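You operate a simulated robot arm through the tools that you are given. There is no shell and no other tool. Be economical: measure what you need, move in short steps, check, and stop when the job is done.

The job below is to be done with a simulated two-armed robot. You get a single attempt, and the scene is never put back.

Task
Let the pressure off, pull the red and green plugs into the steel tray, carry it to the table.
Fine: release knob open first and left open; both plugs ride in the tray, onto the table top; other plugs and couplings stay; spill nothing.

The check looks at the end state, three seconds after you hand in, the way a careful person would. Anything else that was tipped, shoved, dropped, spilled or broken makes it a failure.

Robot
Two 7-joint arms with two-finger parallel grippers on one trunk, on a base that drives. Base frame: it is fixed to the floor where the robot stands at the start and does not move with it; the origin is under the middle of the robot, x ahead of it, y to its left, z up; the surface under the hand at the start is at about z = 86. Readings come in cm, degrees, newtons and seconds.
The left shoulder is at the start at [5, 18.7, 110], the right one opposite. With the tool pointing down near the work surface each hand reaches from about 10 to 66 cm from the robot's upright axis, wherever it stands, measured 20 degrees to its own side. Places, roughly: inside of the steel tray [60, -90, 50]; release knob [70, 0, 100]; top of the steel table [60, 60, 90]. Payload 3.43 kg a hand.
The TCP of each hand is the grasp point between the finger pads, 3 cm short of the fingertips. In the tool frame z runs along the fingers and y along their closing line. Largest opening 9.4 cm; finger width 2.8, thickness 1; the body of the gripper, 5 by 9.6 cm, starts 5.5 cm behind the TCP.
Orientation is that of the tool frame in the base frame, as a unit quaternion [x, y, z, w]. With the fingers straight down and closing along the base's y, the tool's x points along the base's -x, its y along +y and its z along -z.

Tools
- The arms move only by the tool nudge_tool. It takes "left_steps", "right_steps" or both (then of equal length, played together; a hand with none holds still); each is a list of rows, each a list of 7 numbers: the shift along the tool's x, y, z in cm, then the turn, a rotation vector about the tool's x, y, z in degrees, then the opening, from 0 (shut) to 1 (fully open). In form: [[x, y, z, wx, wy, wz, gripper], ...]. A call has 1 to 10 rows; each row shifts and turns the commanded pose from where the row before left it, along the tool's axes as they then stand. Each row takes 0.2 s and may step no farther than 5 cm and 8.6 degrees from the row before; otherwise, or with a gripper value out of range, the whole call is refused. Where a pose cannot be reached the arm comes as near as it can. A force on the tool above 90 N (or 10 N above the force at the start of the call, whichever is more), or a blocked arm, ends the call early, and 0.2 s more pass. Each finger travels about 15.3 cm/s and halts on what it meets, pressing with about 25 N; the grip force reading is that of the motor and also rises with nothing between the fingers. The clock runs only during rows and for 0.2 s after the last one: add rows that do not move to give the fingers time. The reply holds the time, the measured pose of the TCP, the force on the tool along the base axes, the opening and the grip force, in the units named above and with some noise, with the torque about the TCP (base axes, N m) and any sound that the robot's microphone picked up.
- Cameras (640 x 400 px; columns grow to the right, rows downward): "scene" is now at [14.83, 0.82, 131.59]; the picture's right is [0.08, -1.00, 0.00], its down [-0.04, -0.00, -1.00] and it looks along [1.00, 0.08, -0.04] (base axes); focal length 214 px, centre (320, 200). "left" rides on the left gripper at [7.6, -1.4, -10.2] in its tool frame; the picture's right is [0.18, 0.98, 0.00], its down [-0.75, 0.14, -0.64] and it looks along [-0.63, 0.12, 0.77] (tool axes); focal length 243 px, centre (320, 200). "right" rides on the right gripper at [7.6, 1.4, -10.2] in its tool frame; the picture's right is [-0.18, 0.98, 0.00], its down [-0.75, -0.14, -0.64] and it looks along [-0.63, -0.12, 0.77] (tool axes); focal length 243 px, centre (320, 200). There is no depth. A picture from a camera that has moved, and an enlarged one, comes with that camera's place and axes in the base frame and with its lens.
- camera(camera): a new picture of that camera. No time passes.
- move_column(by): slides the trunk up (or, below 0, down) by that many cm; the arms and the scene camera ride with it, the base frame stays. It gives what a move gives, with no picture.
- roll_base(legs): drives the robot by 1 to 6 legs, each [ahead, left, turn to the left] in cm, cm and degrees, along the robot's own axes; the way and the turn of a leg run together, so that a leg with both is an arc; at most 150 cm and 180 degrees a leg. The arms and the cameras ride along, it lands a little off, and it stops where it bumps. It gives what a move gives.
- turn_head(pan, tilt): turns the head with the scene camera to pan (to the left, within 80 degrees either way) and tilt (down, from -29 to 69), counted from straight ahead of the robot. It gives what a move gives.
- zoom(camera, box): a new picture of the part [left, top, right, bottom] of that camera's present view, enlarged. No time passes.
- finish_job(): hands the job in; it is judged then, once.

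Work in short steps. Places have to be worked out from the pictures, the camera data and where the tool is seen: move nearer, look again, correct. Check each grasp and each placing, and mend what went wrong. You have 120 turns and 100 pictures in all, those below and enlarged ones among them. Open the grippers and draw the arms clear of the work before you hand the job in, unless the task says otherwise; then end with one line.

The tools are called after ">>>" as name(argument=value, ...) on one line, values as JSON. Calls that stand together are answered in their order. nudge_tool: Moves the arms, as the interface text tells. Its arguments: {"type":"object","properties":{"left_steps":{"type":"array","items":{"type":"array","items":{"type":"number"}}},"right_steps":{"type":"array","items":{"type":"array","items":{"type":"number"}}}},"required":[]} The other tools are called the same way: move_column (by) slides the trunk up or down; roll_base (legs) drives the base; turn_head (pan, tilt) turns the head that bears the scene camera; camera (camera) takes a picture; zoom (camera, box) takes an enlarged picture of a part of a camera's view; finish_job () hands the job in.

At the start:

```text
time: 0.0
left_position: [34.07, 2.98, 132.11]
left_tcp_rot: [0.0, 1.0, -0.002, 0.001]
left_force: [0.5, -0.8, -0.8]
left_wrist_torque: [0.0, -0.04, 0.03]
left_grip_width: 9.4
left_grasp_force: 0.0
right_position: [41.77, -32.67, 124.28]
right_tcp_rot: [0.001, 1.0, 0.0, 0.0]
right_force: [0.3, -0.1, 0.3]
right_wrist_torque: [0.01, -0.01, 0.0]
right_grip_width: 9.39
right_grasp_force: 0.0
trunk travel left (down, up): [-31.6, 11.6]
robot x, y, heading: [0.52, 0.12, -0.2]
head pan, tilt: [4.6, 2.4]
```

scene: 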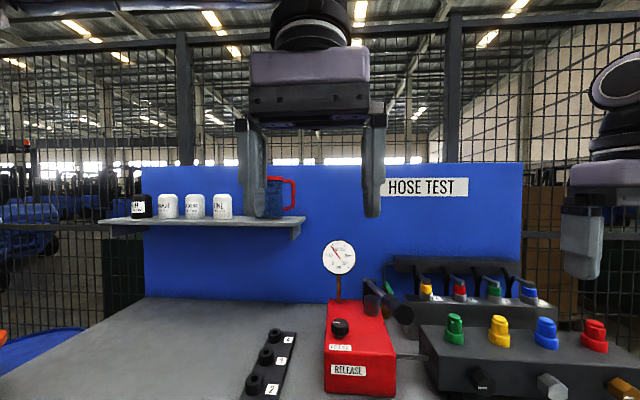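
right: 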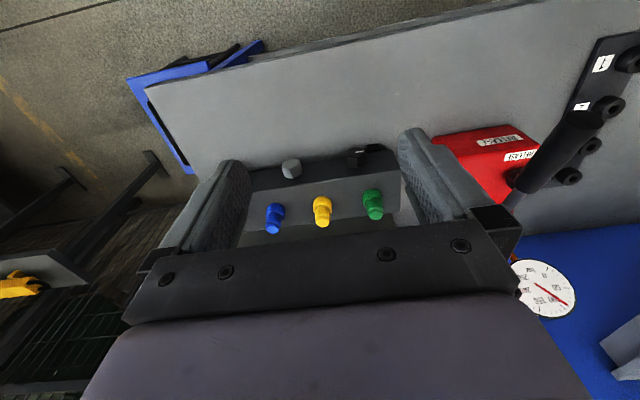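
left: 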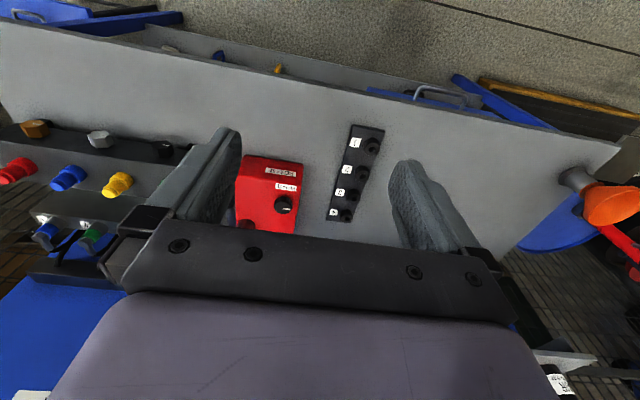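

I see the bench with a red release box, a pressure gauge and a row of plugs. I'll tilt the head down to get a better view of the work.

>>> turn_head(pan=-20, tilt=30)

>>> camera(camera="scene")

>>> turn_head(pan=-70, tilt=30)

>>> camera(camera="scene")

>>> turn_head(pan=50, tilt=30)

>>> camera(camera="scene")

```text
time: 0.9
left_position: [34.04, 3.05, 132.15]
left_tcp_rot: [-0.001, 1.0, -0.002, 0.001]
left_force: [0.7, -0.3, -0.1]
left_wrist_torque: [0.01, 0.04, -0.03]
left_grip_width: 9.41
left_grasp_force: 0.1
right_position: [41.78, -32.73, 124.46]
right_tcp_rot: [0.001, 1.0, 0.0, 0.0]
right_force: [-0.6, 1.0, -0.5]
right_wrist_torque: [0.02, 0.0, -0.02]
right_grip_width: 9.38
right_grasp_force: 0.1
trunk travel left (down, up): [-31.6, 11.6]
robot x, y, heading: [0.31, 0.22, -0.2]
head pan, tilt: [-20.0, 30.0]
```

```text
96 pictures are left
camera scene: at [14.26, -3.0, 127.14], right [-0.34, -0.94, 0.0], down [-0.47, 0.17, -0.87], along [0.81, -0.3, -0.5], focal length 214 px, centre (320, 200)
```

scene: 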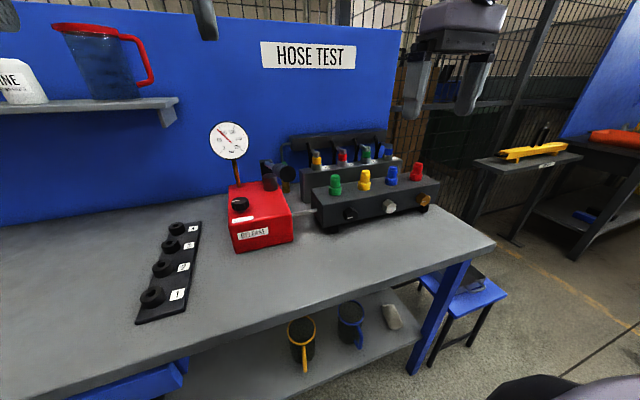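

```text
time: 2.1
left_position: [34.06, 2.93, 132.2]
left_tcp_rot: [0.0, 1.0, -0.001, 0.001]
left_force: [-0.8, -0.1, -0.9]
left_wrist_torque: [-0.01, 0.0, 0.01]
left_grip_width: 9.41
left_grasp_force: 0.0
right_position: [41.82, -32.69, 124.42]
right_tcp_rot: [0.001, 1.0, 0.0, 0.0]
right_force: [0.1, -1.2, 0.6]
right_wrist_torque: [0.0, -0.04, -0.03]
right_grip_width: 9.4
right_grasp_force: 0.1
trunk travel left (down, up): [-31.6, 11.6]
robot x, y, heading: [0.1, -0.07, -0.0]
head pan, tilt: [-70.0, 30.0]
```

```text
95 pictures are left
camera scene: at [8.86, -8.41, 127.13], right [-0.94, -0.34, 0.0], down [-0.17, 0.47, -0.87], along [0.3, -0.81, -0.5], focal length 214 px, centre (320, 200)
```

scene: 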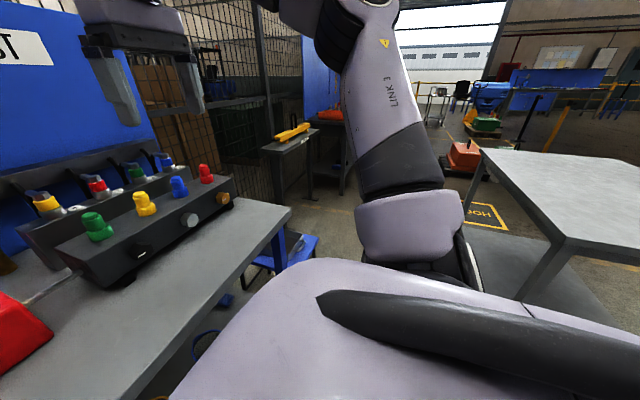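

```text
time: 4.1
left_position: [33.98, 2.95, 132.04]
left_tcp_rot: [-0.001, 1.0, -0.002, 0.001]
left_force: [0.1, 0.1, 0.3]
left_wrist_torque: [0.0, 0.02, -0.01]
left_grip_width: 9.39
left_grasp_force: 0.0
right_position: [41.86, -32.75, 124.43]
right_tcp_rot: [0.001, 1.0, 0.0, 0.0]
right_force: [-0.1, -0.8, -0.2]
right_wrist_torque: [0.0, -0.01, -0.01]
right_grip_width: 9.37
right_grasp_force: 0.0
trunk travel left (down, up): [-31.6, 11.6]
robot x, y, heading: [-0.19, 0.08, -0.2]
head pan, tilt: [50.0, 30.0]
```

```text
94 pictures are left
camera scene: at [11.58, 7.01, 127.13], right [0.77, -0.64, 0.0], down [-0.32, -0.38, -0.87], along [0.56, 0.66, -0.5], focal length 214 px, centre (320, 200)
```

scene: 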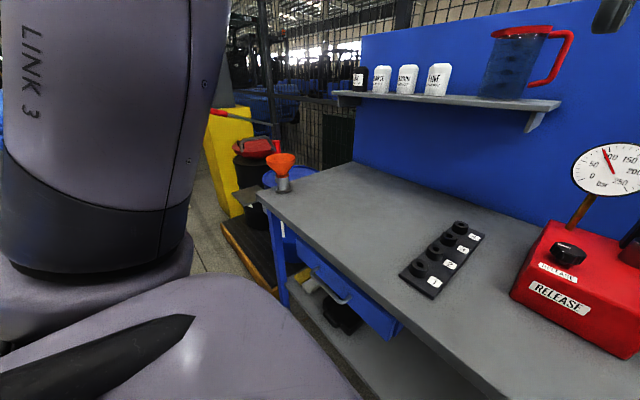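

The tray sits on the blue stool to the right. I'll look closely at the red box and the plug block.

>>> turn_head(pan=-30, tilt=30)

>>> zoom(camera="scene", box=[180, 90, 420, 240])

>>> zoom(camera="scene", box=[280, 220, 520, 370])

>>> zoom(camera="right", box=[220, 120, 420, 245])

>>> zoom(camera="left", box=[200, 110, 400, 235])

```text
time: 5.6
left_position: [34.14, 2.96, 132.12]
left_tcp_rot: [-0.001, 1.0, -0.002, 0.001]
left_force: [0.2, 0.1, -1.0]
left_wrist_torque: [-0.02, -0.01, 0.0]
left_grip_width: 9.39
left_grasp_force: 0.1
right_position: [41.92, -32.72, 124.33]
right_tcp_rot: [0.001, 1.0, -0.001, -0.001]
right_force: [0.1, -0.7, -0.1]
right_wrist_torque: [0.02, -0.01, 0.03]
right_grip_width: 9.39
right_grasp_force: 0.1
trunk travel left (down, up): [-31.6, 11.6]
robot x, y, heading: [-0.21, -0.32, 0.2]
head pan, tilt: [-30.0, 30.0]
```

```text
2.67 times, centred on (300, 165) of scene
camera zoom: at [13.6, -4.43, 127.13], right [-0.5, -0.87, 0.0], down [-0.43, 0.25, -0.87], along [0.75, -0.43, -0.5], focal length 572 px, centre (373, 293)
```

zoom: 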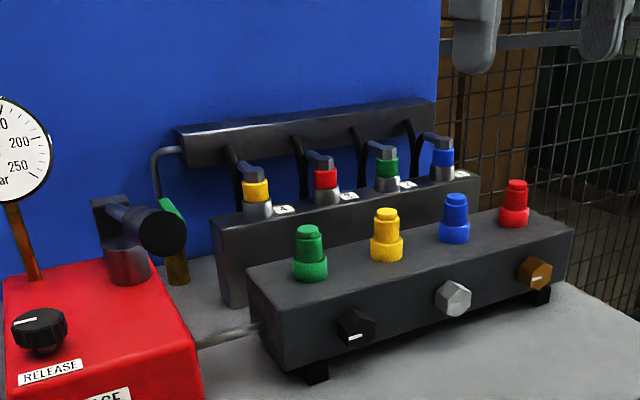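

```text
2.67 times, centred on (400, 295) of scene
camera zoom: at [13.6, -4.43, 127.13], right [-0.5, -0.87, 0.0], down [-0.43, 0.25, -0.87], along [0.75, -0.43, -0.5], focal length 572 px, centre (107, -53)
```

zoom: 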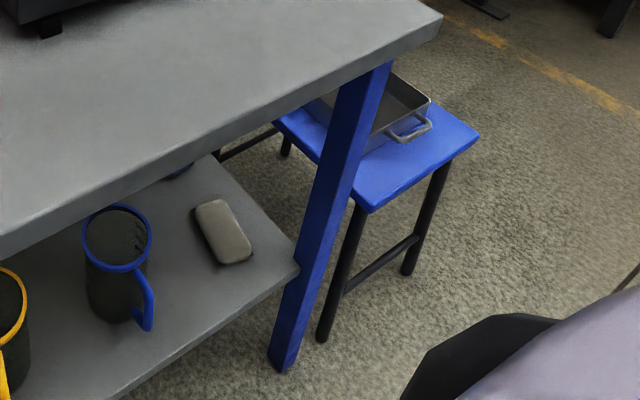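

```text
3.20 times, centred on (320, 182) of right
camera zoom: at [34.31, -31.31, 134.53], right [0.19, 0.98, 0.0], down [0.75, -0.14, 0.64], along [0.63, -0.12, -0.77], focal length 776 px, centre (320, 256)
```

zoom: 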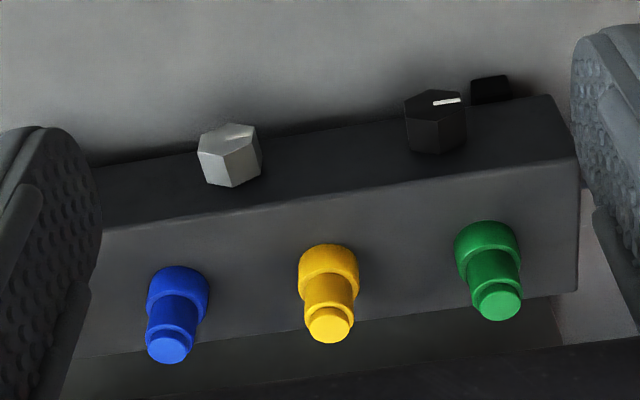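

```text
3.20 times, centred on (300, 172) of left
camera zoom: at [26.44, 1.53, 142.4], right [-0.19, 0.98, 0.0], down [0.75, 0.14, 0.64], along [0.63, 0.12, -0.77], focal length 776 px, centre (384, 288)
```

zoom: 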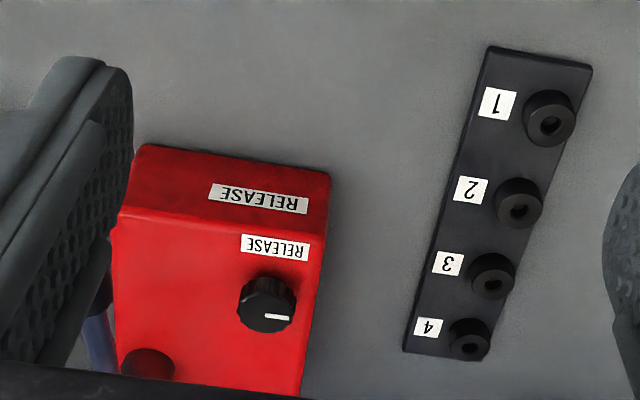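

Triangulated so far: green plug top ≈[67,-27,102], yellow and blue at y≈-37 and -47, red ≈[67,-57,102], knob ≈[65,0,99], bench front edge x≈42. I'll check how much room the base has in front.

>>> turn_head(pan=0, tilt=69)

>>> camera(camera="scene")

```text
time: 6.7
left_position: [34.14, 2.89, 132.18]
left_tcp_rot: [-0.001, 1.0, -0.001, 0.001]
left_force: [-0.2, -0.3, 0.4]
left_wrist_torque: [-0.02, -0.02, -0.01]
left_grip_width: 9.39
left_grasp_force: 0.1
right_position: [41.87, -32.82, 124.32]
right_tcp_rot: [0.0, 1.0, 0.0, 0.0]
right_force: [0.1, 1.3, 0.1]
right_wrist_torque: [-0.01, -0.03, 0.04]
right_grip_width: 9.43
right_grasp_force: 0.0
trunk travel left (down, up): [-31.6, 11.6]
robot x, y, heading: [0.27, 0.1, 0.1]
head pan, tilt: [0.0, 68.8]
```

```text
89 pictures are left
camera scene: at [11.36, 0.09, 121.99], right [0.0, -1.0, 0.0], down [-0.93, 0.0, -0.36], along [0.36, 0.0, -0.93], focal length 214 px, centre (320, 200)
```

scene: 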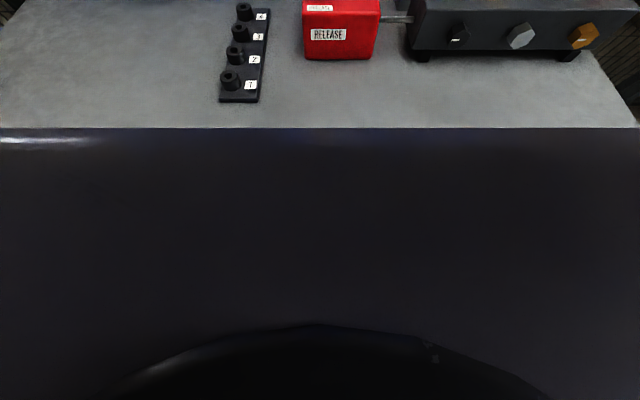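

The bottom of this view is filled by something dark, so I'll look down to the side to see the base outline.

>>> turn_head(pan=-40, tilt=60)

>>> camera(camera="scene")

```text
time: 7.8
left_position: [34.1, 3.03, 131.96]
left_tcp_rot: [-0.001, 1.0, -0.002, 0.001]
left_force: [-0.4, -0.8, 0.7]
left_wrist_torque: [-0.01, 0.01, 0.01]
left_grip_width: 9.39
left_grasp_force: 0.0
right_position: [41.72, -32.8, 124.2]
right_tcp_rot: [0.0, 1.0, 0.0, 0.0]
right_force: [-0.5, 0.2, -0.1]
right_wrist_torque: [0.03, 0.02, 0.04]
right_grip_width: 9.4
right_grasp_force: 0.0
trunk travel left (down, up): [-31.6, 11.6]
robot x, y, heading: [0.44, -0.13, 0.2]
head pan, tilt: [-40.0, 60.0]
```

```text
88 pictures are left
camera scene: at [10.87, -4.19, 122.92], right [-0.64, -0.77, 0.0], down [-0.66, 0.56, -0.5], along [0.38, -0.32, -0.87], focal length 214 px, centre (320, 200)
```

scene: 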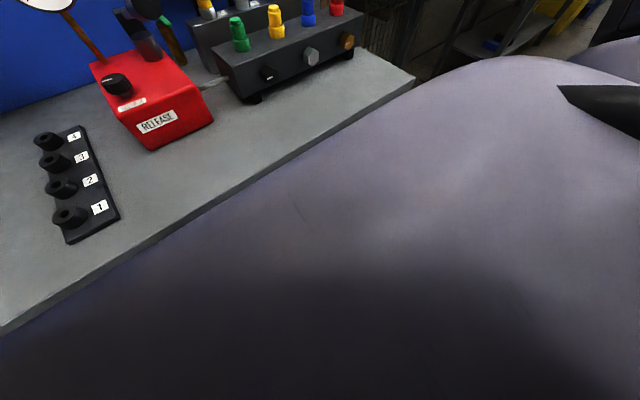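

The chest blocks the view. I'll drive right 25 cm first, then ahead in small amounts and watch for a bump.

>>> roll_base(legs=[[0, -25, 0], [6, 0, 0]])

```text
time: 11.2
left_position: [40.22, -22.23, 132.06]
left_tcp_rot: [-0.001, 1.0, -0.002, 0.001]
left_force: [0.7, 0.1, -0.5]
left_wrist_torque: [-0.01, 0.01, -0.02]
left_grip_width: 9.4
left_grasp_force: 0.0
right_position: [47.96, -58.04, 124.31]
right_tcp_rot: [-0.001, 1.0, 0.0, 0.0]
right_force: [-0.2, -0.2, 0.9]
right_wrist_torque: [-0.01, 0.04, -0.02]
right_grip_width: 9.4
right_grasp_force: 0.1
trunk travel left (down, up): [-31.6, 11.6]
robot x, y, heading: [6.21, -25.57, 0.0]
head pan, tilt: [-40.0, 60.0]
```

That went without a bump. I'll go ahead another 5 cm.

>>> roll_base(legs=[[5, 0, 0]])

```text
time: 12.1
left_position: [45.1, -22.26, 132.16]
left_tcp_rot: [-0.002, 1.0, -0.002, 0.001]
left_force: [0.2, 0.2, 0.4]
left_wrist_torque: [0.0, 0.07, -0.05]
left_grip_width: 9.41
left_grasp_force: 0.1
right_position: [52.73, -57.9, 124.28]
right_tcp_rot: [0.0, 1.0, 0.001, -0.001]
right_force: [0.0, -0.3, 0.2]
right_wrist_torque: [-0.01, 0.05, 0.0]
right_grip_width: 9.43
right_grasp_force: 0.3
trunk travel left (down, up): [-31.6, 11.6]
robot x, y, heading: [10.48, -25.43, 0.1]
head pan, tilt: [-40.0, 60.0]
```

Still no bump. I'll bring the left hand above and a little short of the knob, then look through its camera.

>>> nudge_tool(left_steps=[[-2, 4.5, 0, 0, 0, 0, 1], [-2, 4.5, 0, 0, 0, 0, 1], [-2, 4.5, 0, 0, 0, 0, 1], [-2, 4.5, 1, 0, 0, 0, 1], [-2, 4, 3, 0, 0, 0, 1], [0, 0, 3, 0, 0, 0, 1]])

>>> camera(camera="left")

>>> turn_head(pan=20, tilt=30)

>>> camera(camera="scene")

```text
refused: row 4 steps farther than a row can; nothing moved
```

```text
87 pictures are left
camera left: at [37.5, -23.75, 142.38], right [-0.19, 0.98, 0.0], down [0.75, 0.15, 0.64], along [0.63, 0.12, -0.77], focal length 243 px, centre (320, 200)
```

left: 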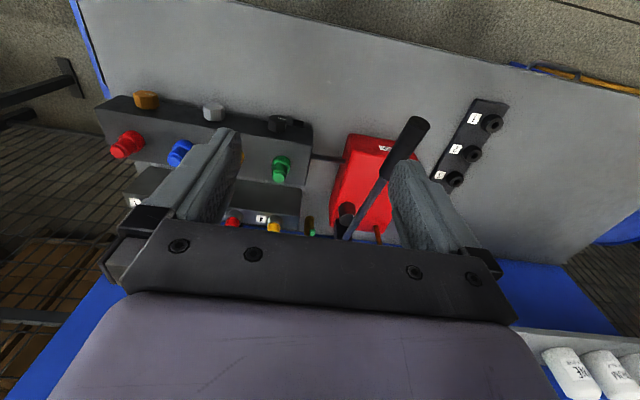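

```text
time: 13.4
left_position: [45.0, -22.12, 132.18]
left_tcp_rot: [-0.002, 1.0, -0.002, 0.001]
left_force: [-0.3, 0.3, 0.0]
left_wrist_torque: [-0.02, -0.01, 0.0]
left_grip_width: 9.41
left_grasp_force: 0.0
right_position: [52.83, -57.98, 124.34]
right_tcp_rot: [0.0, 1.0, 0.0, -0.001]
right_force: [0.4, -0.5, -1.0]
right_wrist_torque: [-0.01, 0.0, 0.0]
right_grip_width: 9.4
right_grasp_force: 0.1
trunk travel left (down, up): [-31.6, 11.6]
robot x, y, heading: [11.1, -25.34, 0.1]
head pan, tilt: [20.0, 30.0]
```

```text
86 pictures are left
camera scene: at [25.2, -22.12, 127.13], right [0.34, -0.94, 0.0], down [-0.47, -0.17, -0.87], along [0.81, 0.3, -0.5], focal length 214 px, centre (320, 200)
```

scene: 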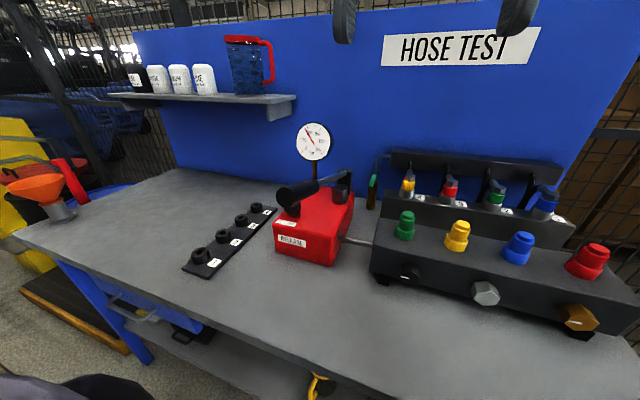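

The black rod is the pump handle, sticking out toward me over the box, and the knob is beside it. I'll zoom in on both.

>>> zoom(camera="scene", box=[250, 110, 410, 270])

>>> zoom(camera="left", box=[310, 100, 470, 240])

```text
2.50 times, centred on (330, 190) of scene
camera zoom: at [25.2, -22.12, 127.13], right [0.34, -0.94, 0.0], down [-0.47, -0.17, -0.87], along [0.81, 0.3, -0.5], focal length 536 px, centre (295, 225)
```

zoom: 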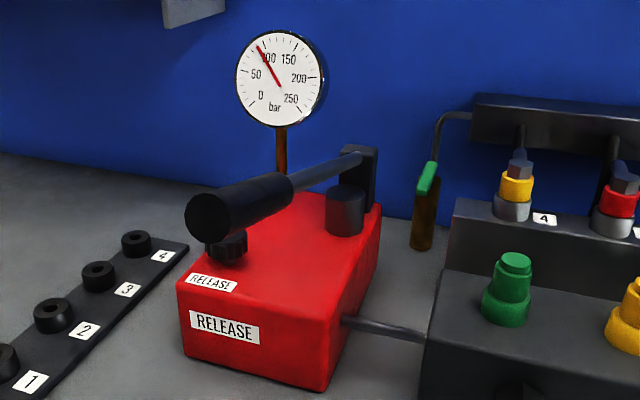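

```text
2.86 times, centred on (390, 170) of left
camera zoom: at [37.38, -23.75, 142.41], right [-0.19, 0.98, 0.0], down [0.75, 0.15, 0.64], along [0.63, 0.12, -0.77], focal length 693 px, centre (120, 286)
```

zoom: 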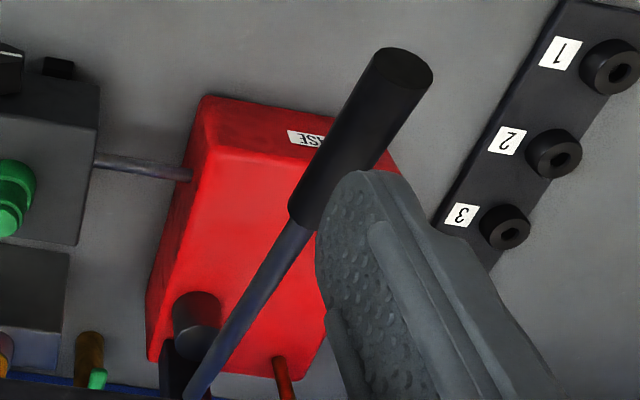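

The handle runs from about [48,-9,112] back to [77,-10,105]. The knob at y≈0 is clear of it if the hand stays at y>-5. I'll move the left hand over at height and look down at the knob.

>>> nudge_tool(left_steps=[[-1.5, 4.5, 0, 0, 0, 0, 1], [-1.5, 4.5, 0, 0, 0, 0, 1], [-1.5, 4.5, 0, 0, 0, 0, 1], [-1.5, 4.5, 0, 0, 0, 0, 1], [-1.5, 4.2, 0, 0, 0, 0, 1], [0, 0, 2, 0, 0, 0, 1]])

>>> zoom(camera="left", box=[160, 60, 480, 260])

```text
time: 14.8
left_position: [51.93, -1.01, 129.93]
left_tcp_rot: [-0.002, 1.0, -0.001, 0.002]
left_force: [-1.0, 0.5, -0.4]
left_wrist_torque: [0.01, 0.01, -0.01]
left_grip_width: 9.39
left_grasp_force: 0.1
left hand out of reach, approached as far as the arm can: row 5
right_position: [52.74, -57.95, 124.31]
right_tcp_rot: [0.0, 1.0, 0.0, 0.0]
right_force: [1.0, 0.3, -0.5]
right_wrist_torque: [-0.02, -0.02, -0.01]
right_grip_width: 9.4
right_grasp_force: 0.0
trunk travel left (down, up): [-31.6, 11.6]
robot x, y, heading: [10.68, -25.5, 0.2]
head pan, tilt: [20.0, 30.0]
```

```text
2.00 times, centred on (320, 160) of left
camera zoom: at [44.31, -2.61, 140.22], right [-0.19, 0.98, 0.0], down [0.75, 0.15, 0.64], along [0.63, 0.12, -0.77], focal length 485 px, centre (320, 280)
```

zoom: 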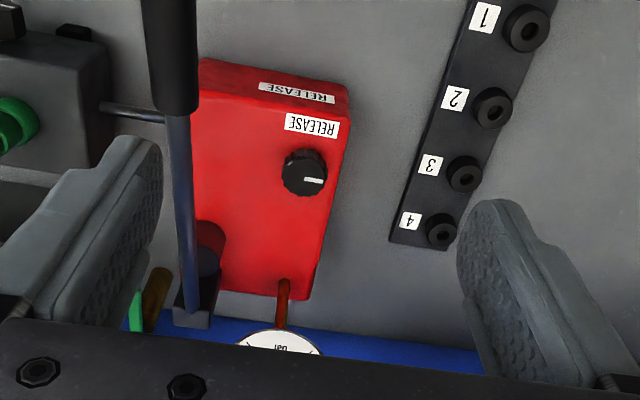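

Knob is at about [65.3,-0.1,99.4]. I'll pre-turn the left hand +90° about its axis so its camera ends up away from the handle, ready to unscrew counter-clockwise.

>>> nudge_tool(left_steps=[[0, 0, 0, 0, 0, 8.5, 1], [0, 0, 0, 0, 0, 8.5, 1], [0, 0, 0, 0, 0, 8.5, 1], [0, 0, 0, 0, 0, 8.5, 1], [0, 0, 0, 0, 0, 8.5, 1], [0, 0, 0, 0, 0, 8.5, 1], [0, 0, 0, 0, 0, 8.5, 1], [0, 0, 0, 0, 0, 8.5, 1], [0, 0, 0, 0, 0, 8.5, 1], [0, 0, 0, 0, 0, 8.5, 1]])

```text
time: 17.0
left_position: [39.25, -11.67, 117.58]
left_tcp_rot: [0.675, 0.738, 0.0, 0.003]
left_force: [-0.6, 0.6, 0.0]
left_wrist_torque: [-0.03, -0.01, -0.01]
left_grip_width: 9.41
left_grasp_force: 0.0
left hand out of reach, approached as far as the arm can: row 3, 4, 5, 6, 7, 8, 9, 10
right_position: [52.78, -58.08, 124.37]
right_tcp_rot: [0.0, 1.0, 0.0, 0.0]
right_force: [0.7, 0.2, 0.0]
right_wrist_torque: [0.06, 0.03, 0.04]
right_grip_width: 9.4
right_grasp_force: 0.0
trunk travel left (down, up): [-31.6, 11.6]
robot x, y, heading: [11.55, -25.69, -0.2]
head pan, tilt: [20.0, 30.0]
```

The arm sagged away, to [39,-12,118], close to the handle end. I'll look before moving again.

>>> camera(camera="scene")

>>> camera(camera="left")

```text
82 pictures are left
camera scene: at [25.2, -22.13, 127.13], right [0.34, -0.94, 0.0], down [-0.47, -0.17, -0.87], along [0.81, 0.3, -0.5], focal length 214 px, centre (320, 200)
```

scene: 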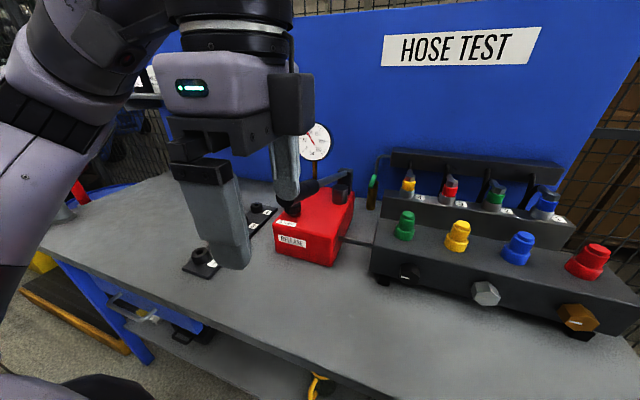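

```text
81 pictures are left
camera left: at [37.14, -4.26, 127.81], right [0.96, 0.27, 0.0], down [0.21, -0.73, 0.65], along [0.18, -0.62, -0.76], focal length 243 px, centre (320, 200)
```

left: 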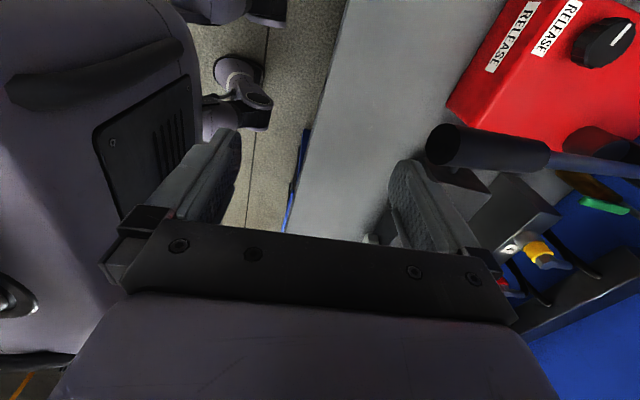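

The hand isn't touching anything. I'll slide it slightly back and then to +y, away from the handle, and see how it follows commands.

>>> nudge_tool(left_steps=[[0, -2, 0, 0, 0, 0, 1], [3, 0, 0, 0, 0, 0, 1], [4, 0, 0, 0, 0, 0, 1], [4, 0, 0, 0, 0, 0, 1]])

```text
time: 18.0
left_position: [33.51, -3.95, 115.65]
left_tcp_rot: [0.674, 0.739, -0.001, 0.002]
left_force: [1.2, 0.5, 1.3]
left_wrist_torque: [0.02, 0.03, 0.01]
left_grip_width: 9.39
left_grasp_force: 0.1
left hand out of reach, approached as far as the arm can: row 3, 4
right_position: [52.75, -57.96, 124.43]
right_tcp_rot: [0.0, 1.0, 0.0, 0.001]
right_force: [0.3, 0.7, -0.8]
right_wrist_torque: [-0.01, -0.01, 0.01]
right_grip_width: 9.42
right_grasp_force: 0.1
trunk travel left (down, up): [-31.6, 11.6]
robot x, y, heading: [11.41, -25.23, 0.2]
head pan, tilt: [20.0, 30.0]
```

The arm is near its limit with the tool this high above the shoulder. I'll raise the trunk so the working height is better, then lower the hand relative to it.

>>> move_column(by=9)

>>> nudge_tool(left_steps=[[2, 0, 2, 0, 0, 0, 1], [2, 0, 2, 0, 0, 0, 1], [1, 0, 0, 0, 0, 0, 1]])

```text
time: 19.2
left_position: [33.63, -4.01, 124.78]
left_tcp_rot: [0.674, 0.739, -0.001, 0.001]
left_force: [0.6, -0.3, -1.0]
left_wrist_torque: [-0.03, -0.02, 0.0]
left_grip_width: 9.42
left_grasp_force: 0.0
right_position: [52.96, -57.91, 133.3]
right_tcp_rot: [0.0, 1.0, 0.0, 0.001]
right_force: [0.5, 0.0, 0.7]
right_wrist_torque: [0.01, -0.02, -0.04]
right_grip_width: 9.4
right_grasp_force: 0.0
trunk travel left (down, up): [-40.6, 2.6]
robot x, y, heading: [11.02, -25.65, -0.2]
head pan, tilt: [20.0, 30.0]
```

```text
time: 20.0
left_position: [31.9, -0.97, 120.18]
left_tcp_rot: [0.673, 0.74, 0.0, 0.002]
left_force: [0.0, 0.1, 0.8]
left_wrist_torque: [0.0, -0.01, -0.01]
left_grip_width: 9.38
left_grasp_force: 0.1
left hand out of reach, approached as far as the arm can: row 1, 2, 3
right_position: [52.71, -58.02, 133.25]
right_tcp_rot: [0.0, 1.0, 0.0, 0.0]
right_force: [-0.4, 0.5, 0.3]
right_wrist_torque: [0.04, 0.0, -0.01]
right_grip_width: 9.39
right_grasp_force: 0.0
trunk travel left (down, up): [-40.6, 2.6]
robot x, y, heading: [10.95, -25.66, 0.2]
head pan, tilt: [20.0, 30.0]
```

That orientation seems to be the limit. I'll turn back to about +40° and re-approach at height.

>>> nudge_tool(left_steps=[[0, 0, 0, 0, 0, -8.5, 1], [0, 0, 0, 0, 0, -8.5, 1], [0, 0, 0, 0, 0, -8.5, 1], [0, 0, 0, 0, 0, -8.5, 1], [0, 0, 0, 0, 0, -8.5, 1], [0, 0, 0, 0, 0, -2.5, 1]])

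```text
time: 21.4
left_position: [31.92, -0.95, 120.1]
left_tcp_rot: [0.339, 0.941, -0.002, 0.003]
left_force: [-0.9, 0.3, 0.1]
left_wrist_torque: [0.04, 0.0, 0.0]
left_grip_width: 9.4
left_grasp_force: 0.0
right_position: [52.86, -57.99, 133.29]
right_tcp_rot: [0.001, 1.0, 0.0, -0.001]
right_force: [0.1, 0.3, -0.1]
right_wrist_torque: [0.0, 0.04, 0.01]
right_grip_width: 9.4
right_grasp_force: 0.0
trunk travel left (down, up): [-40.6, 2.6]
robot x, y, heading: [10.65, -25.52, -0.1]
head pan, tilt: [20.0, 30.0]
```

Now I'll move along base +x toward the knob at z=120, above the handle.

>>> nudge_tool(left_steps=[[-3.35, 3.29, 0, 0, 0, 0, 1], [-3.35, 3.29, 0, 0, 0, 0, 1], [-3.35, 3.29, 0, 0, 0, 0, 1], [-3.35, 3.29, 0, 0, 0, 0, 1], [-3.35, 3.29, 0, 0, 0, 0, 1]])

```text
time: 22.6
left_position: [55.36, 0.9, 120.13]
left_tcp_rot: [0.34, 0.94, -0.001, 0.001]
left_force: [-0.4, -0.9, 0.2]
left_wrist_torque: [0.01, -0.01, -0.01]
left_grip_width: 9.41
left_grasp_force: 0.0
right_position: [52.95, -58.05, 133.26]
right_tcp_rot: [-0.001, 1.0, 0.0, 0.0]
right_force: [-0.5, -0.1, 0.7]
right_wrist_torque: [0.03, 0.01, 0.01]
right_grip_width: 9.41
right_grasp_force: 0.0
trunk travel left (down, up): [-40.6, 2.6]
robot x, y, heading: [10.87, -25.27, 0.0]
head pan, tilt: [20.0, 30.0]
```

It follows well here. I'll move over the knob and come down to z≈108, then check.

>>> nudge_tool(left_steps=[[-2.8, 1.87, 0, 0, 0, 0, 1], [-2.77, 1.87, 0, 0, 0, 0, 1], [-2.77, 1.87, 0, 0, 0, 0, 1], [0, 0, 4, 0, 0, 0, 1], [0, 0, 4, 0, 0, 0, 1], [0, 0, 4, 0, 0, 0, 1]])

>>> camera(camera="left")

>>> camera(camera="scene")

```text
time: 24.0
left_position: [60.33, -2.89, 106.82]
left_tcp_rot: [0.339, 0.941, -0.002, 0.001]
left_force: [-5.6, 12.0, 5.3]
left_wrist_torque: [-0.32, 0.13, -0.63]
left_grip_width: 9.1
left_grasp_force: 0.0
left hand out of reach, approached as far as the arm can: row 1, 2, 3
right_position: [52.66, -57.77, 133.39]
right_tcp_rot: [0.0, 1.0, 0.0, 0.001]
right_force: [-0.3, 0.1, -0.7]
right_wrist_torque: [0.0, 0.0, -0.03]
right_grip_width: 9.39
right_grasp_force: 0.1
trunk travel left (down, up): [-40.6, 2.6]
robot x, y, heading: [10.8, -25.38, 0.2]
head pan, tilt: [20.0, 30.0]
```

```text
80 pictures are left
camera left: at [53.53, 0.76, 117.17], right [0.49, 0.87, 0.0], down [0.67, -0.37, 0.64], along [0.56, -0.31, -0.77], focal length 243 px, centre (320, 200)
```

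left: 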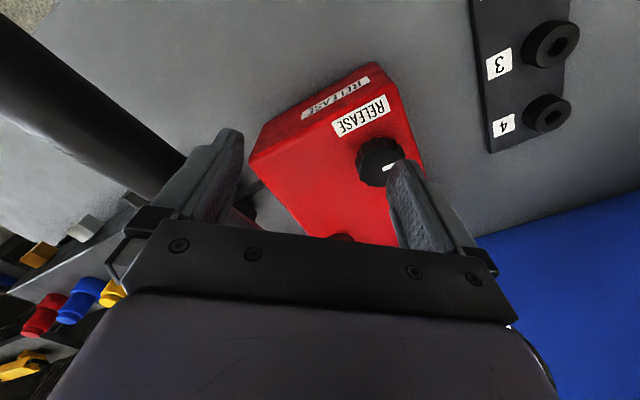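

```text
79 pictures are left
camera scene: at [25.12, -21.92, 136.14], right [0.34, -0.94, 0.0], down [-0.47, -0.17, -0.87], along [0.81, 0.3, -0.5], focal length 214 px, centre (320, 200)
```

scene: 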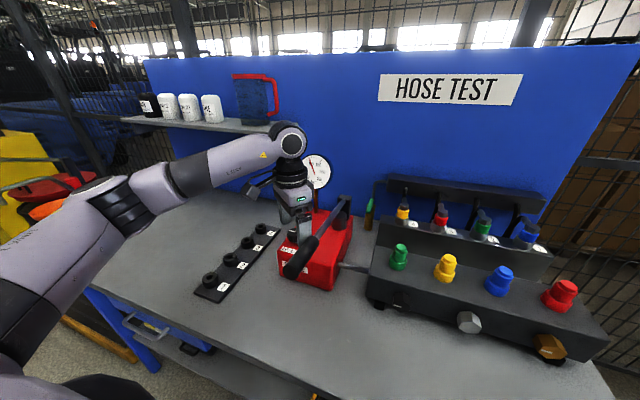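

The reach fell short and a finger leaned on the handle (~12 N). I'll back off up and to +y, then drive the robot left so the knob is closer to the arm.

>>> nudge_tool(left_steps=[[1.3, 1.5, 0, 0, 0, 0, 1], [0, 0, -4, 0, 0, 0, 1], [0, 0, -4, 0, 0, 0, 1], [0, 0, -4, 0, 0, 0, 1]])

>>> zoom(camera="scene", box=[200, 120, 420, 300])

```text
time: 25.0
left_position: [59.64, -2.36, 118.94]
left_tcp_rot: [0.338, 0.941, -0.001, 0.002]
left_force: [0.5, 0.3, -0.1]
left_wrist_torque: [0.01, 0.01, 0.03]
left_grip_width: 9.38
left_grasp_force: 0.1
left hand out of reach, approached as far as the arm can: row 1, 4
right_position: [52.8, -58.05, 133.28]
right_tcp_rot: [0.0, 1.0, 0.0, 0.002]
right_force: [-1.0, -0.6, -0.7]
right_wrist_torque: [0.06, -0.04, 0.03]
right_grip_width: 9.41
right_grasp_force: 0.0
trunk travel left (down, up): [-40.6, 2.6]
robot x, y, heading: [11.33, -25.23, -0.1]
head pan, tilt: [20.0, 30.0]
```

```text
2.22 times, centred on (310, 210) of scene
camera zoom: at [25.12, -22.16, 136.14], right [0.34, -0.94, 0.0], down [-0.47, -0.17, -0.87], along [0.81, 0.3, -0.5], focal length 477 px, centre (342, 178)
```

zoom: 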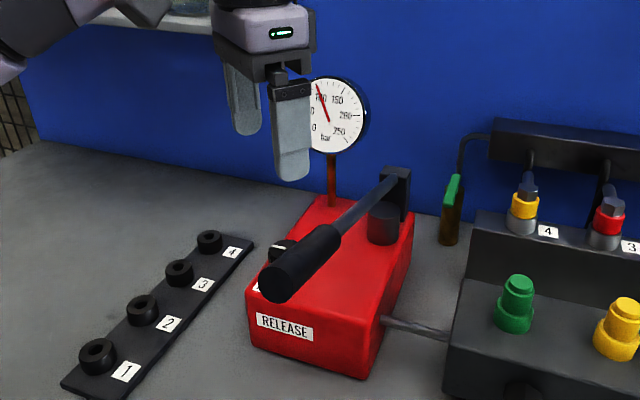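

The handle is where it was. I'll drive 14 cm left and 3 cm ahead; the hand rides along to y≈+12, well clear.

>>> roll_base(legs=[[0, 14, 0], [3, 0, 0]])

```text
time: 27.3
left_position: [62.62, 11.53, 118.63]
left_tcp_rot: [0.338, 0.941, -0.002, 0.001]
left_force: [0.0, -0.7, 0.0]
left_wrist_torque: [-0.02, 0.0, 0.01]
left_grip_width: 9.4
left_grasp_force: 0.0
right_position: [55.7, -44.06, 133.13]
right_tcp_rot: [0.0, 1.0, 0.001, -0.001]
right_force: [0.9, -0.6, -1.3]
right_wrist_torque: [0.0, 0.05, -0.01]
right_grip_width: 9.43
right_grasp_force: 0.0
trunk travel left (down, up): [-40.6, 2.6]
robot x, y, heading: [14.06, -11.77, -0.2]
head pan, tilt: [20.0, 30.0]
```

I'll descend here to z≈108, then slide over the knob.

>>> nudge_tool(left_steps=[[0, 0, 4, 0, 0, 0, 1], [0, 0, 4, 0, 0, 0, 1], [0, 0, 2.6, 0, 0, 0, 1], [-3.16, -2.4, 0, 0, 0, 0, 1], [-3.16, -2.4, 0, 0, 0, 0, 1], [-3.16, -2.4, 0, 0, 0, 0, 1]])

>>> camera(camera="left")

```text
time: 28.7
left_position: [65.09, -0.15, 108.22]
left_tcp_rot: [0.339, 0.941, -0.001, 0.003]
left_force: [-0.6, -0.1, -0.1]
left_wrist_torque: [0.0, 0.01, 0.02]
left_grip_width: 9.41
left_grasp_force: 0.1
right_position: [55.39, -44.08, 133.25]
right_tcp_rot: [0.001, 1.0, 0.001, 0.0]
right_force: [0.1, -0.4, 0.3]
right_wrist_torque: [-0.01, 0.01, -0.03]
right_grip_width: 9.4
right_grasp_force: 0.0
trunk travel left (down, up): [-40.6, 2.6]
robot x, y, heading: [13.86, -10.94, 0.2]
head pan, tilt: [20.0, 30.0]
```

```text
77 pictures are left
camera left: at [58.38, 3.55, 118.5], right [0.48, 0.88, 0.0], down [0.67, -0.37, 0.65], along [0.56, -0.31, -0.76], focal length 243 px, centre (320, 200)
```

left: 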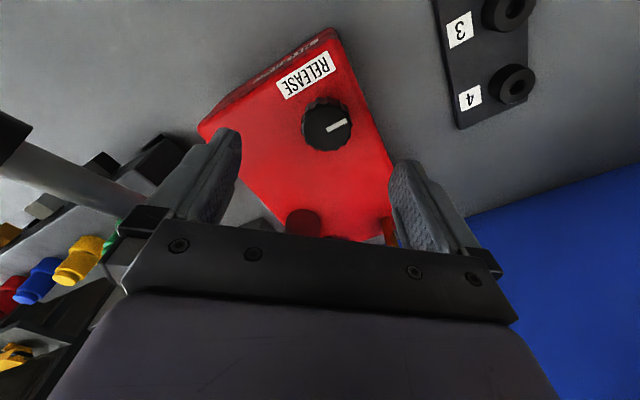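

The knob is almost centred, at [65.7,0.1]. I'll trim and descend to z≈100.6, watching forces.

>>> nudge_tool(left_steps=[[-0.27, 0.6, 3, 0, 0, 0, 1], [0, 0, 3, 0, 0, 0, 1], [0, 0, 1.6, 0, 0, 0, 1]])

>>> camera(camera="left")

>>> zoom(camera="scene", box=[260, 120, 480, 300])

```text
time: 29.5
left_position: [65.83, 0.32, 100.74]
left_tcp_rot: [0.339, 0.941, -0.001, 0.002]
left_force: [0.2, 0.7, 1.3]
left_wrist_torque: [-0.01, -0.01, 0.01]
left_grip_width: 9.44
left_grasp_force: 0.1
right_position: [55.5, -44.08, 133.25]
right_tcp_rot: [0.001, 1.0, 0.0, 0.001]
right_force: [-0.8, 0.5, -0.4]
right_wrist_torque: [-0.04, 0.0, -0.01]
right_grip_width: 9.42
right_grasp_force: 0.0
trunk travel left (down, up): [-40.6, 2.6]
robot x, y, heading: [13.74, -11.65, 0.1]
head pan, tilt: [20.0, 30.0]
```

```text
76 pictures are left
camera left: at [59.08, 3.88, 110.91], right [0.48, 0.87, 0.0], down [0.67, -0.37, 0.65], along [0.56, -0.31, -0.76], focal length 243 px, centre (320, 200)
```

left: 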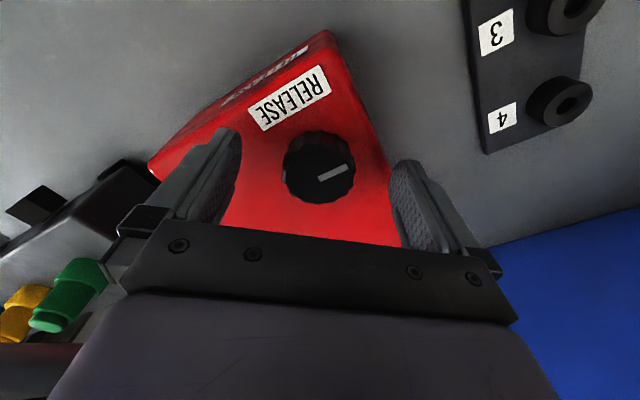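

```text
2.22 times, centred on (370, 210) of scene
camera zoom: at [27.92, -8.14, 136.13], right [0.34, -0.94, 0.0], down [-0.47, -0.17, -0.87], along [0.81, 0.3, -0.5], focal length 477 px, centre (209, 178)
```

zoom: 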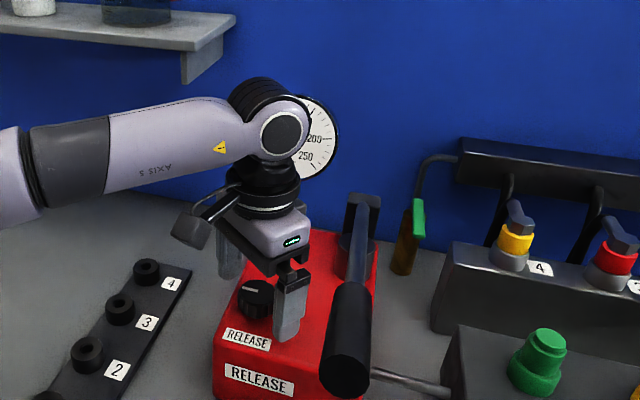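

The knob is centred between the pads. I'll close on it.

>>> nudge_tool(left_steps=[[0, 0, 0, 0, 0, 0, 0.3], [0, 0, 0, 0, 0, 0, 0.3], [0, 0, 0, 0, 0, 0, 0.3]])

```text
time: 30.3
left_position: [65.79, 0.15, 100.7]
left_tcp_rot: [0.338, 0.941, -0.001, 0.002]
left_force: [-1.7, -1.5, -1.7]
left_wrist_torque: [-0.18, -0.7, 0.0]
left_grip_width: 4.15
left_grasp_force: 44.7
right_position: [55.42, -43.91, 133.27]
right_tcp_rot: [0.002, 1.0, 0.0, 0.0]
right_force: [0.7, -0.3, -0.3]
right_wrist_torque: [0.01, -0.01, 0.0]
right_grip_width: 9.4
right_grasp_force: 0.0
trunk travel left (down, up): [-40.6, 2.6]
robot x, y, heading: [14.05, -11.38, -0.1]
head pan, tilt: [20.0, 30.0]
```

Gripped at 4.15 cm. I'll turn counter-clockwise (negative about tool z) by 34° and watch torque and sound.

>>> nudge_tool(left_steps=[[0, 0, 0, 0, 0, -8.5, 0.3], [0, 0, 0, 0, 0, -8.5, 0.3], [0, 0, 0, 0, 0, -8.5, 0.3], [0, 0, 0, 0, 0, -8.5, 0.3]])

>>> zoom(camera="scene", box=[260, 120, 480, 300])

```text
time: 31.3
left_position: [65.81, -0.04, 100.7]
left_tcp_rot: [0.049, 0.999, -0.002, 0.0]
left_force: [-4.3, -7.5, -8.1]
left_wrist_torque: [0.43, -1.03, -0.05]
left_grip_width: 4.15
left_grasp_force: 44.9
right_position: [55.5, -44.08, 133.38]
right_tcp_rot: [0.0, 1.0, 0.001, 0.0]
right_force: [0.2, -0.2, 0.1]
right_wrist_torque: [0.01, -0.06, -0.03]
right_grip_width: 9.37
right_grasp_force: 0.0
trunk travel left (down, up): [-40.6, 2.6]
robot x, y, heading: [13.66, -11.15, -0.0]
head pan, tilt: [20.0, 30.0]
```

```text
2.22 times, centred on (370, 210) of scene
camera zoom: at [27.89, -8.26, 136.13], right [0.34, -0.94, 0.0], down [-0.47, -0.17, -0.87], along [0.81, 0.3, -0.5], focal length 477 px, centre (209, 178)
```

zoom: 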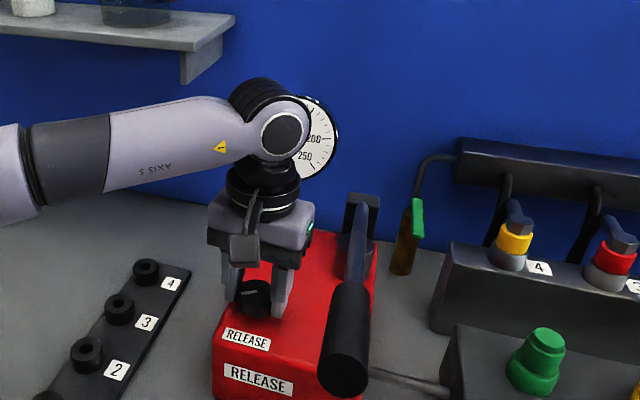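

It turns freely with no stop felt. I'll continue another 34°, keeping the hand clear of the handle.

>>> nudge_tool(left_steps=[[0, 0, 0, 0, 0, -8.5, 0.3], [0, 0, 0, 0, 0, -8.5, 0.3], [0, 0, 0, 0, 0, -8.5, 0.3], [0, 0, 0, 0, 0, -8.5, 0.3]])

>>> camera(camera="left")

```text
time: 32.3
left_position: [65.8, -0.09, 100.64]
left_tcp_rot: [-0.244, 0.97, -0.003, 0.001]
left_force: [-3.4, -20.8, -13.6]
left_wrist_torque: [0.39, -0.62, -0.03]
left_grip_width: 4.18
left_grasp_force: 44.9
right_position: [55.53, -44.24, 133.12]
right_tcp_rot: [0.001, 1.0, 0.0, 0.0]
right_force: [-0.5, -0.8, -0.3]
right_wrist_torque: [0.03, 0.02, 0.01]
right_grip_width: 9.41
right_grasp_force: 0.0
trunk travel left (down, up): [-40.6, 2.6]
robot x, y, heading: [13.49, -11.19, 0.1]
head pan, tilt: [20.0, 30.0]
```

```text
73 pictures are left
camera left: at [59.8, -5.04, 110.97], right [-0.63, 0.78, 0.0], down [0.6, 0.48, 0.64], along [0.5, 0.4, -0.77], focal length 243 px, centre (320, 200)
```

left: 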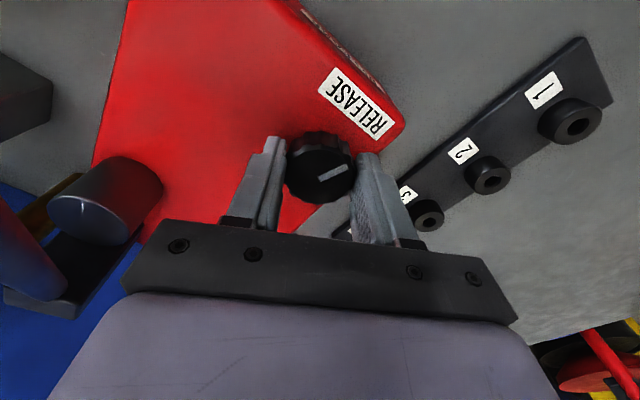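

The mark kept its angle to the hand, so the knob turned about 68°. I'll release, rise, and read the gauge.

>>> nudge_tool(left_steps=[[0, 0, 0, 0, 0, 0, 1], [0, 0, 0, 0, 0, 0, 1], [0, 0, -4, 0, 0, 0, 1], [0, 0, -4, 0, 0, 0, 1], [0, 0, 0, 0, 0, 8.5, 1], [0, 0, 0, 0, 0, 8.5, 1], [0, 0, 0, 0, 0, 8.5, 1], [0, 4.5, 0, 0, 0, 2, 1], [0, 4.5, 0, 0, 0, 0, 1], [0, 4.5, 0, 0, 0, 0, 1]])

>>> zoom(camera="scene", box=[260, 120, 480, 300])

```text
time: 34.5
left_position: [65.38, 13.74, 108.65]
left_tcp_rot: [-0.008, 1.0, -0.002, 0.001]
left_force: [-0.4, 0.1, 0.0]
left_wrist_torque: [-0.02, -0.01, 0.01]
left_grip_width: 9.39
left_grasp_force: 0.1
right_position: [55.43, -43.92, 133.41]
right_tcp_rot: [0.001, 1.0, 0.0, 0.001]
right_force: [0.9, 0.7, -0.8]
right_wrist_torque: [0.02, 0.01, 0.0]
right_grip_width: 9.4
right_grasp_force: 0.0
trunk travel left (down, up): [-40.6, 2.6]
robot x, y, heading: [13.41, -10.83, 0.2]
head pan, tilt: [20.0, 30.0]
```

```text
2.22 times, centred on (370, 210) of scene
camera zoom: at [27.89, -8.05, 136.13], right [0.34, -0.94, 0.0], down [-0.47, -0.17, -0.87], along [0.81, 0.3, -0.5], focal length 477 px, centre (209, 178)
```

zoom: 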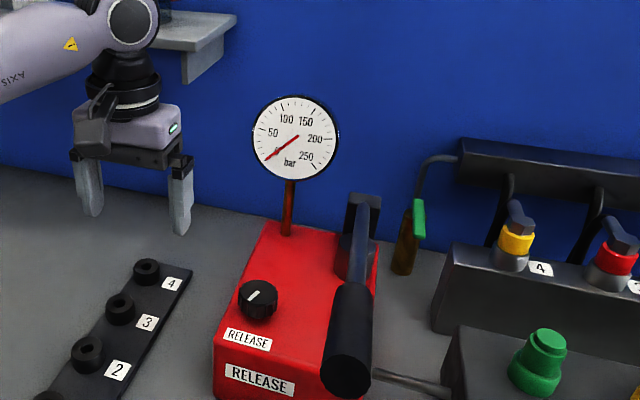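

Pressure is at 0 and the knob stays open. Now I'll raise and retract the left hand, clear of the pump handle, before driving right toward the plugs.

>>> nudge_tool(left_steps=[[2.5, 0, -3.4, 0, 0, 0, 1], [2.5, 0, -3.4, 0, 0, 0, 1], [2.5, 0, -3.4, 0, 0, 0, 1], [2.5, 0, -3.4, 0, 0, 0, 1], [2.5, 0, -3.4, 0, 0, 0, 1], [2.5, 0, -3.4, 0, 0, 0, 1]])

>>> roll_base(legs=[[0, -31, 0]])

>>> turn_head(pan=-5, tilt=35)

>>> camera(camera="scene")

```text
time: 35.9
left_position: [50.3, 13.56, 129.1]
left_tcp_rot: [-0.008, 1.0, -0.001, 0.001]
left_force: [0.1, -0.1, -0.6]
left_wrist_torque: [-0.03, 0.03, 0.0]
left_grip_width: 9.43
left_grasp_force: 0.1
right_position: [55.38, -44.07, 133.27]
right_tcp_rot: [0.001, 1.0, 0.0, 0.0]
right_force: [1.1, 0.5, -0.2]
right_wrist_torque: [0.04, -0.01, 0.01]
right_grip_width: 9.4
right_grasp_force: 0.1
trunk travel left (down, up): [-40.6, 2.6]
robot x, y, heading: [13.52, -11.58, 0.3]
head pan, tilt: [20.0, 30.0]
```

```text
time: 39.2
left_position: [50.57, -17.16, 128.98]
left_tcp_rot: [-0.006, 1.0, -0.003, 0.002]
left_force: [-0.1, -0.7, 0.2]
left_wrist_torque: [-0.01, -0.01, -0.03]
left_grip_width: 9.4
left_grasp_force: 0.0
right_position: [55.53, -74.83, 133.3]
right_tcp_rot: [0.0, 1.0, 0.001, 0.001]
right_force: [0.3, -0.4, -0.4]
right_wrist_torque: [-0.01, 0.01, 0.03]
right_grip_width: 9.38
right_grasp_force: 0.0
trunk travel left (down, up): [-40.6, 2.6]
robot x, y, heading: [13.62, -42.11, -0.0]
head pan, tilt: [20.0, 30.0]
```

```text
time: 40.1
left_position: [50.61, -17.11, 129.0]
left_tcp_rot: [-0.007, 1.0, -0.001, 0.003]
left_force: [-0.5, -0.5, 0.2]
left_wrist_torque: [0.02, 0.03, 0.01]
left_grip_width: 9.4
left_grasp_force: 0.1
right_position: [55.43, -74.66, 133.31]
right_tcp_rot: [0.002, 1.0, 0.0, 0.001]
right_force: [0.5, -0.5, 0.1]
right_wrist_torque: [0.01, 0.03, 0.0]
right_grip_width: 9.43
right_grasp_force: 0.1
trunk travel left (down, up): [-40.6, 2.6]
robot x, y, heading: [13.78, -41.96, -0.1]
head pan, tilt: [-5.0, 35.0]
```

```text
71 pictures are left
camera scene: at [28.19, -42.68, 135.35], right [-0.09, -1.0, 0.0], down [-0.57, 0.05, -0.82], along [0.82, -0.07, -0.57], focal length 214 px, centre (320, 200)
```

scene: 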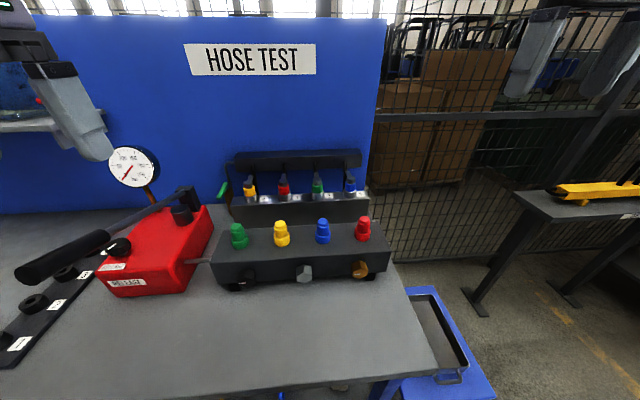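

Red top is ≈[67.2,-57], green ≈[67.1,-26.7]. I'll bring both hands above and slightly in front of them at z≈115.

>>> nudge_tool(left_steps=[[-1.6, -1.6, 2.33, 0, 0, 0, 1], [-1.6, -1.6, 2.33, 0, 0, 0, 1], [-1.6, -1.6, 2.33, 0, 0, 0, 1], [-1.6, -1.6, 2.33, 0, 0, 0, 1], [-1.6, -1.6, 2.33, 0, 0, 0, 1], [-1.6, -1.6, 2.33, 0, 0, 0, 1]], right_steps=[[-0.8, 2.95, 3, 0, 0, 0, 1], [-0.8, 2.95, 3, 0, 0, 0, 1], [-0.8, 2.95, 3, 0, 0, 0, 1], [-0.8, 2.95, 3, 0, 0, 0, 1], [-0.8, 2.95, 3, 0, 0, 0, 1], [-0.8, 2.95, 3, 0, 0, 0, 1]])

>>> camera(camera="left")

>>> camera(camera="right")

```text
time: 41.5
left_position: [60.36, -26.55, 115.02]
left_tcp_rot: [-0.007, 1.0, -0.002, 0.001]
left_force: [0.5, -0.5, 0.8]
left_wrist_torque: [-0.02, -0.04, 0.01]
left_grip_width: 9.41
left_grasp_force: 0.0
right_position: [59.1, -58.5, 115.01]
right_tcp_rot: [0.002, 1.0, 0.001, 0.002]
right_force: [0.9, 0.1, 0.9]
right_wrist_torque: [-0.02, 0.0, 0.01]
right_grip_width: 9.42
right_grasp_force: 0.1
right hand out of reach, approached as far as the arm can: row 6
trunk travel left (down, up): [-40.6, 2.6]
robot x, y, heading: [13.6, -42.17, -0.1]
head pan, tilt: [-5.0, 35.0]
```

```text
70 pictures are left
camera left: at [52.73, -28.19, 125.31], right [-0.2, 0.98, 0.0], down [0.75, 0.15, 0.64], along [0.63, 0.12, -0.77], focal length 243 px, centre (320, 200)
```

left: 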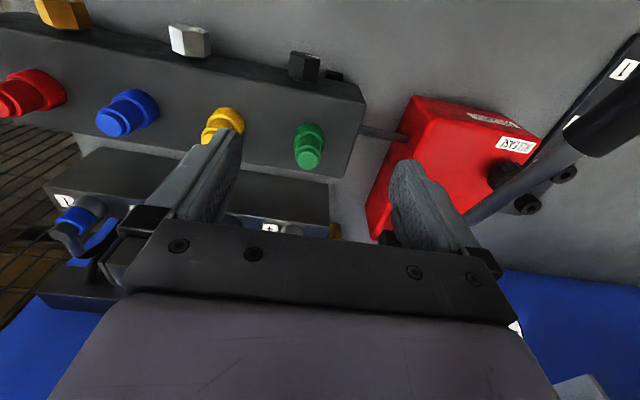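

```text
69 pictures are left
camera right: at [51.58, -57.24, 125.15], right [0.19, 0.98, 0.0], down [0.75, -0.15, 0.64], along [0.63, -0.12, -0.76], focal length 243 px, centre (320, 200)
```

right: 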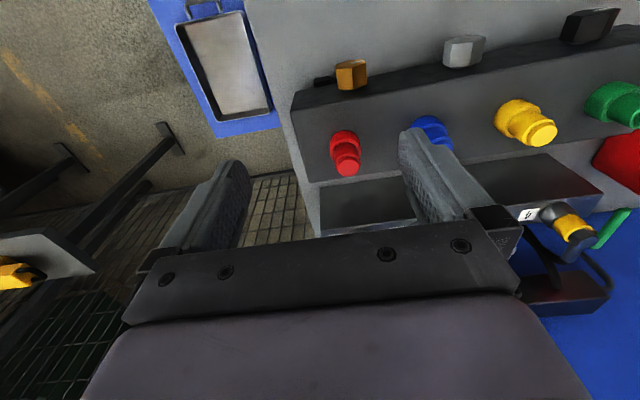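

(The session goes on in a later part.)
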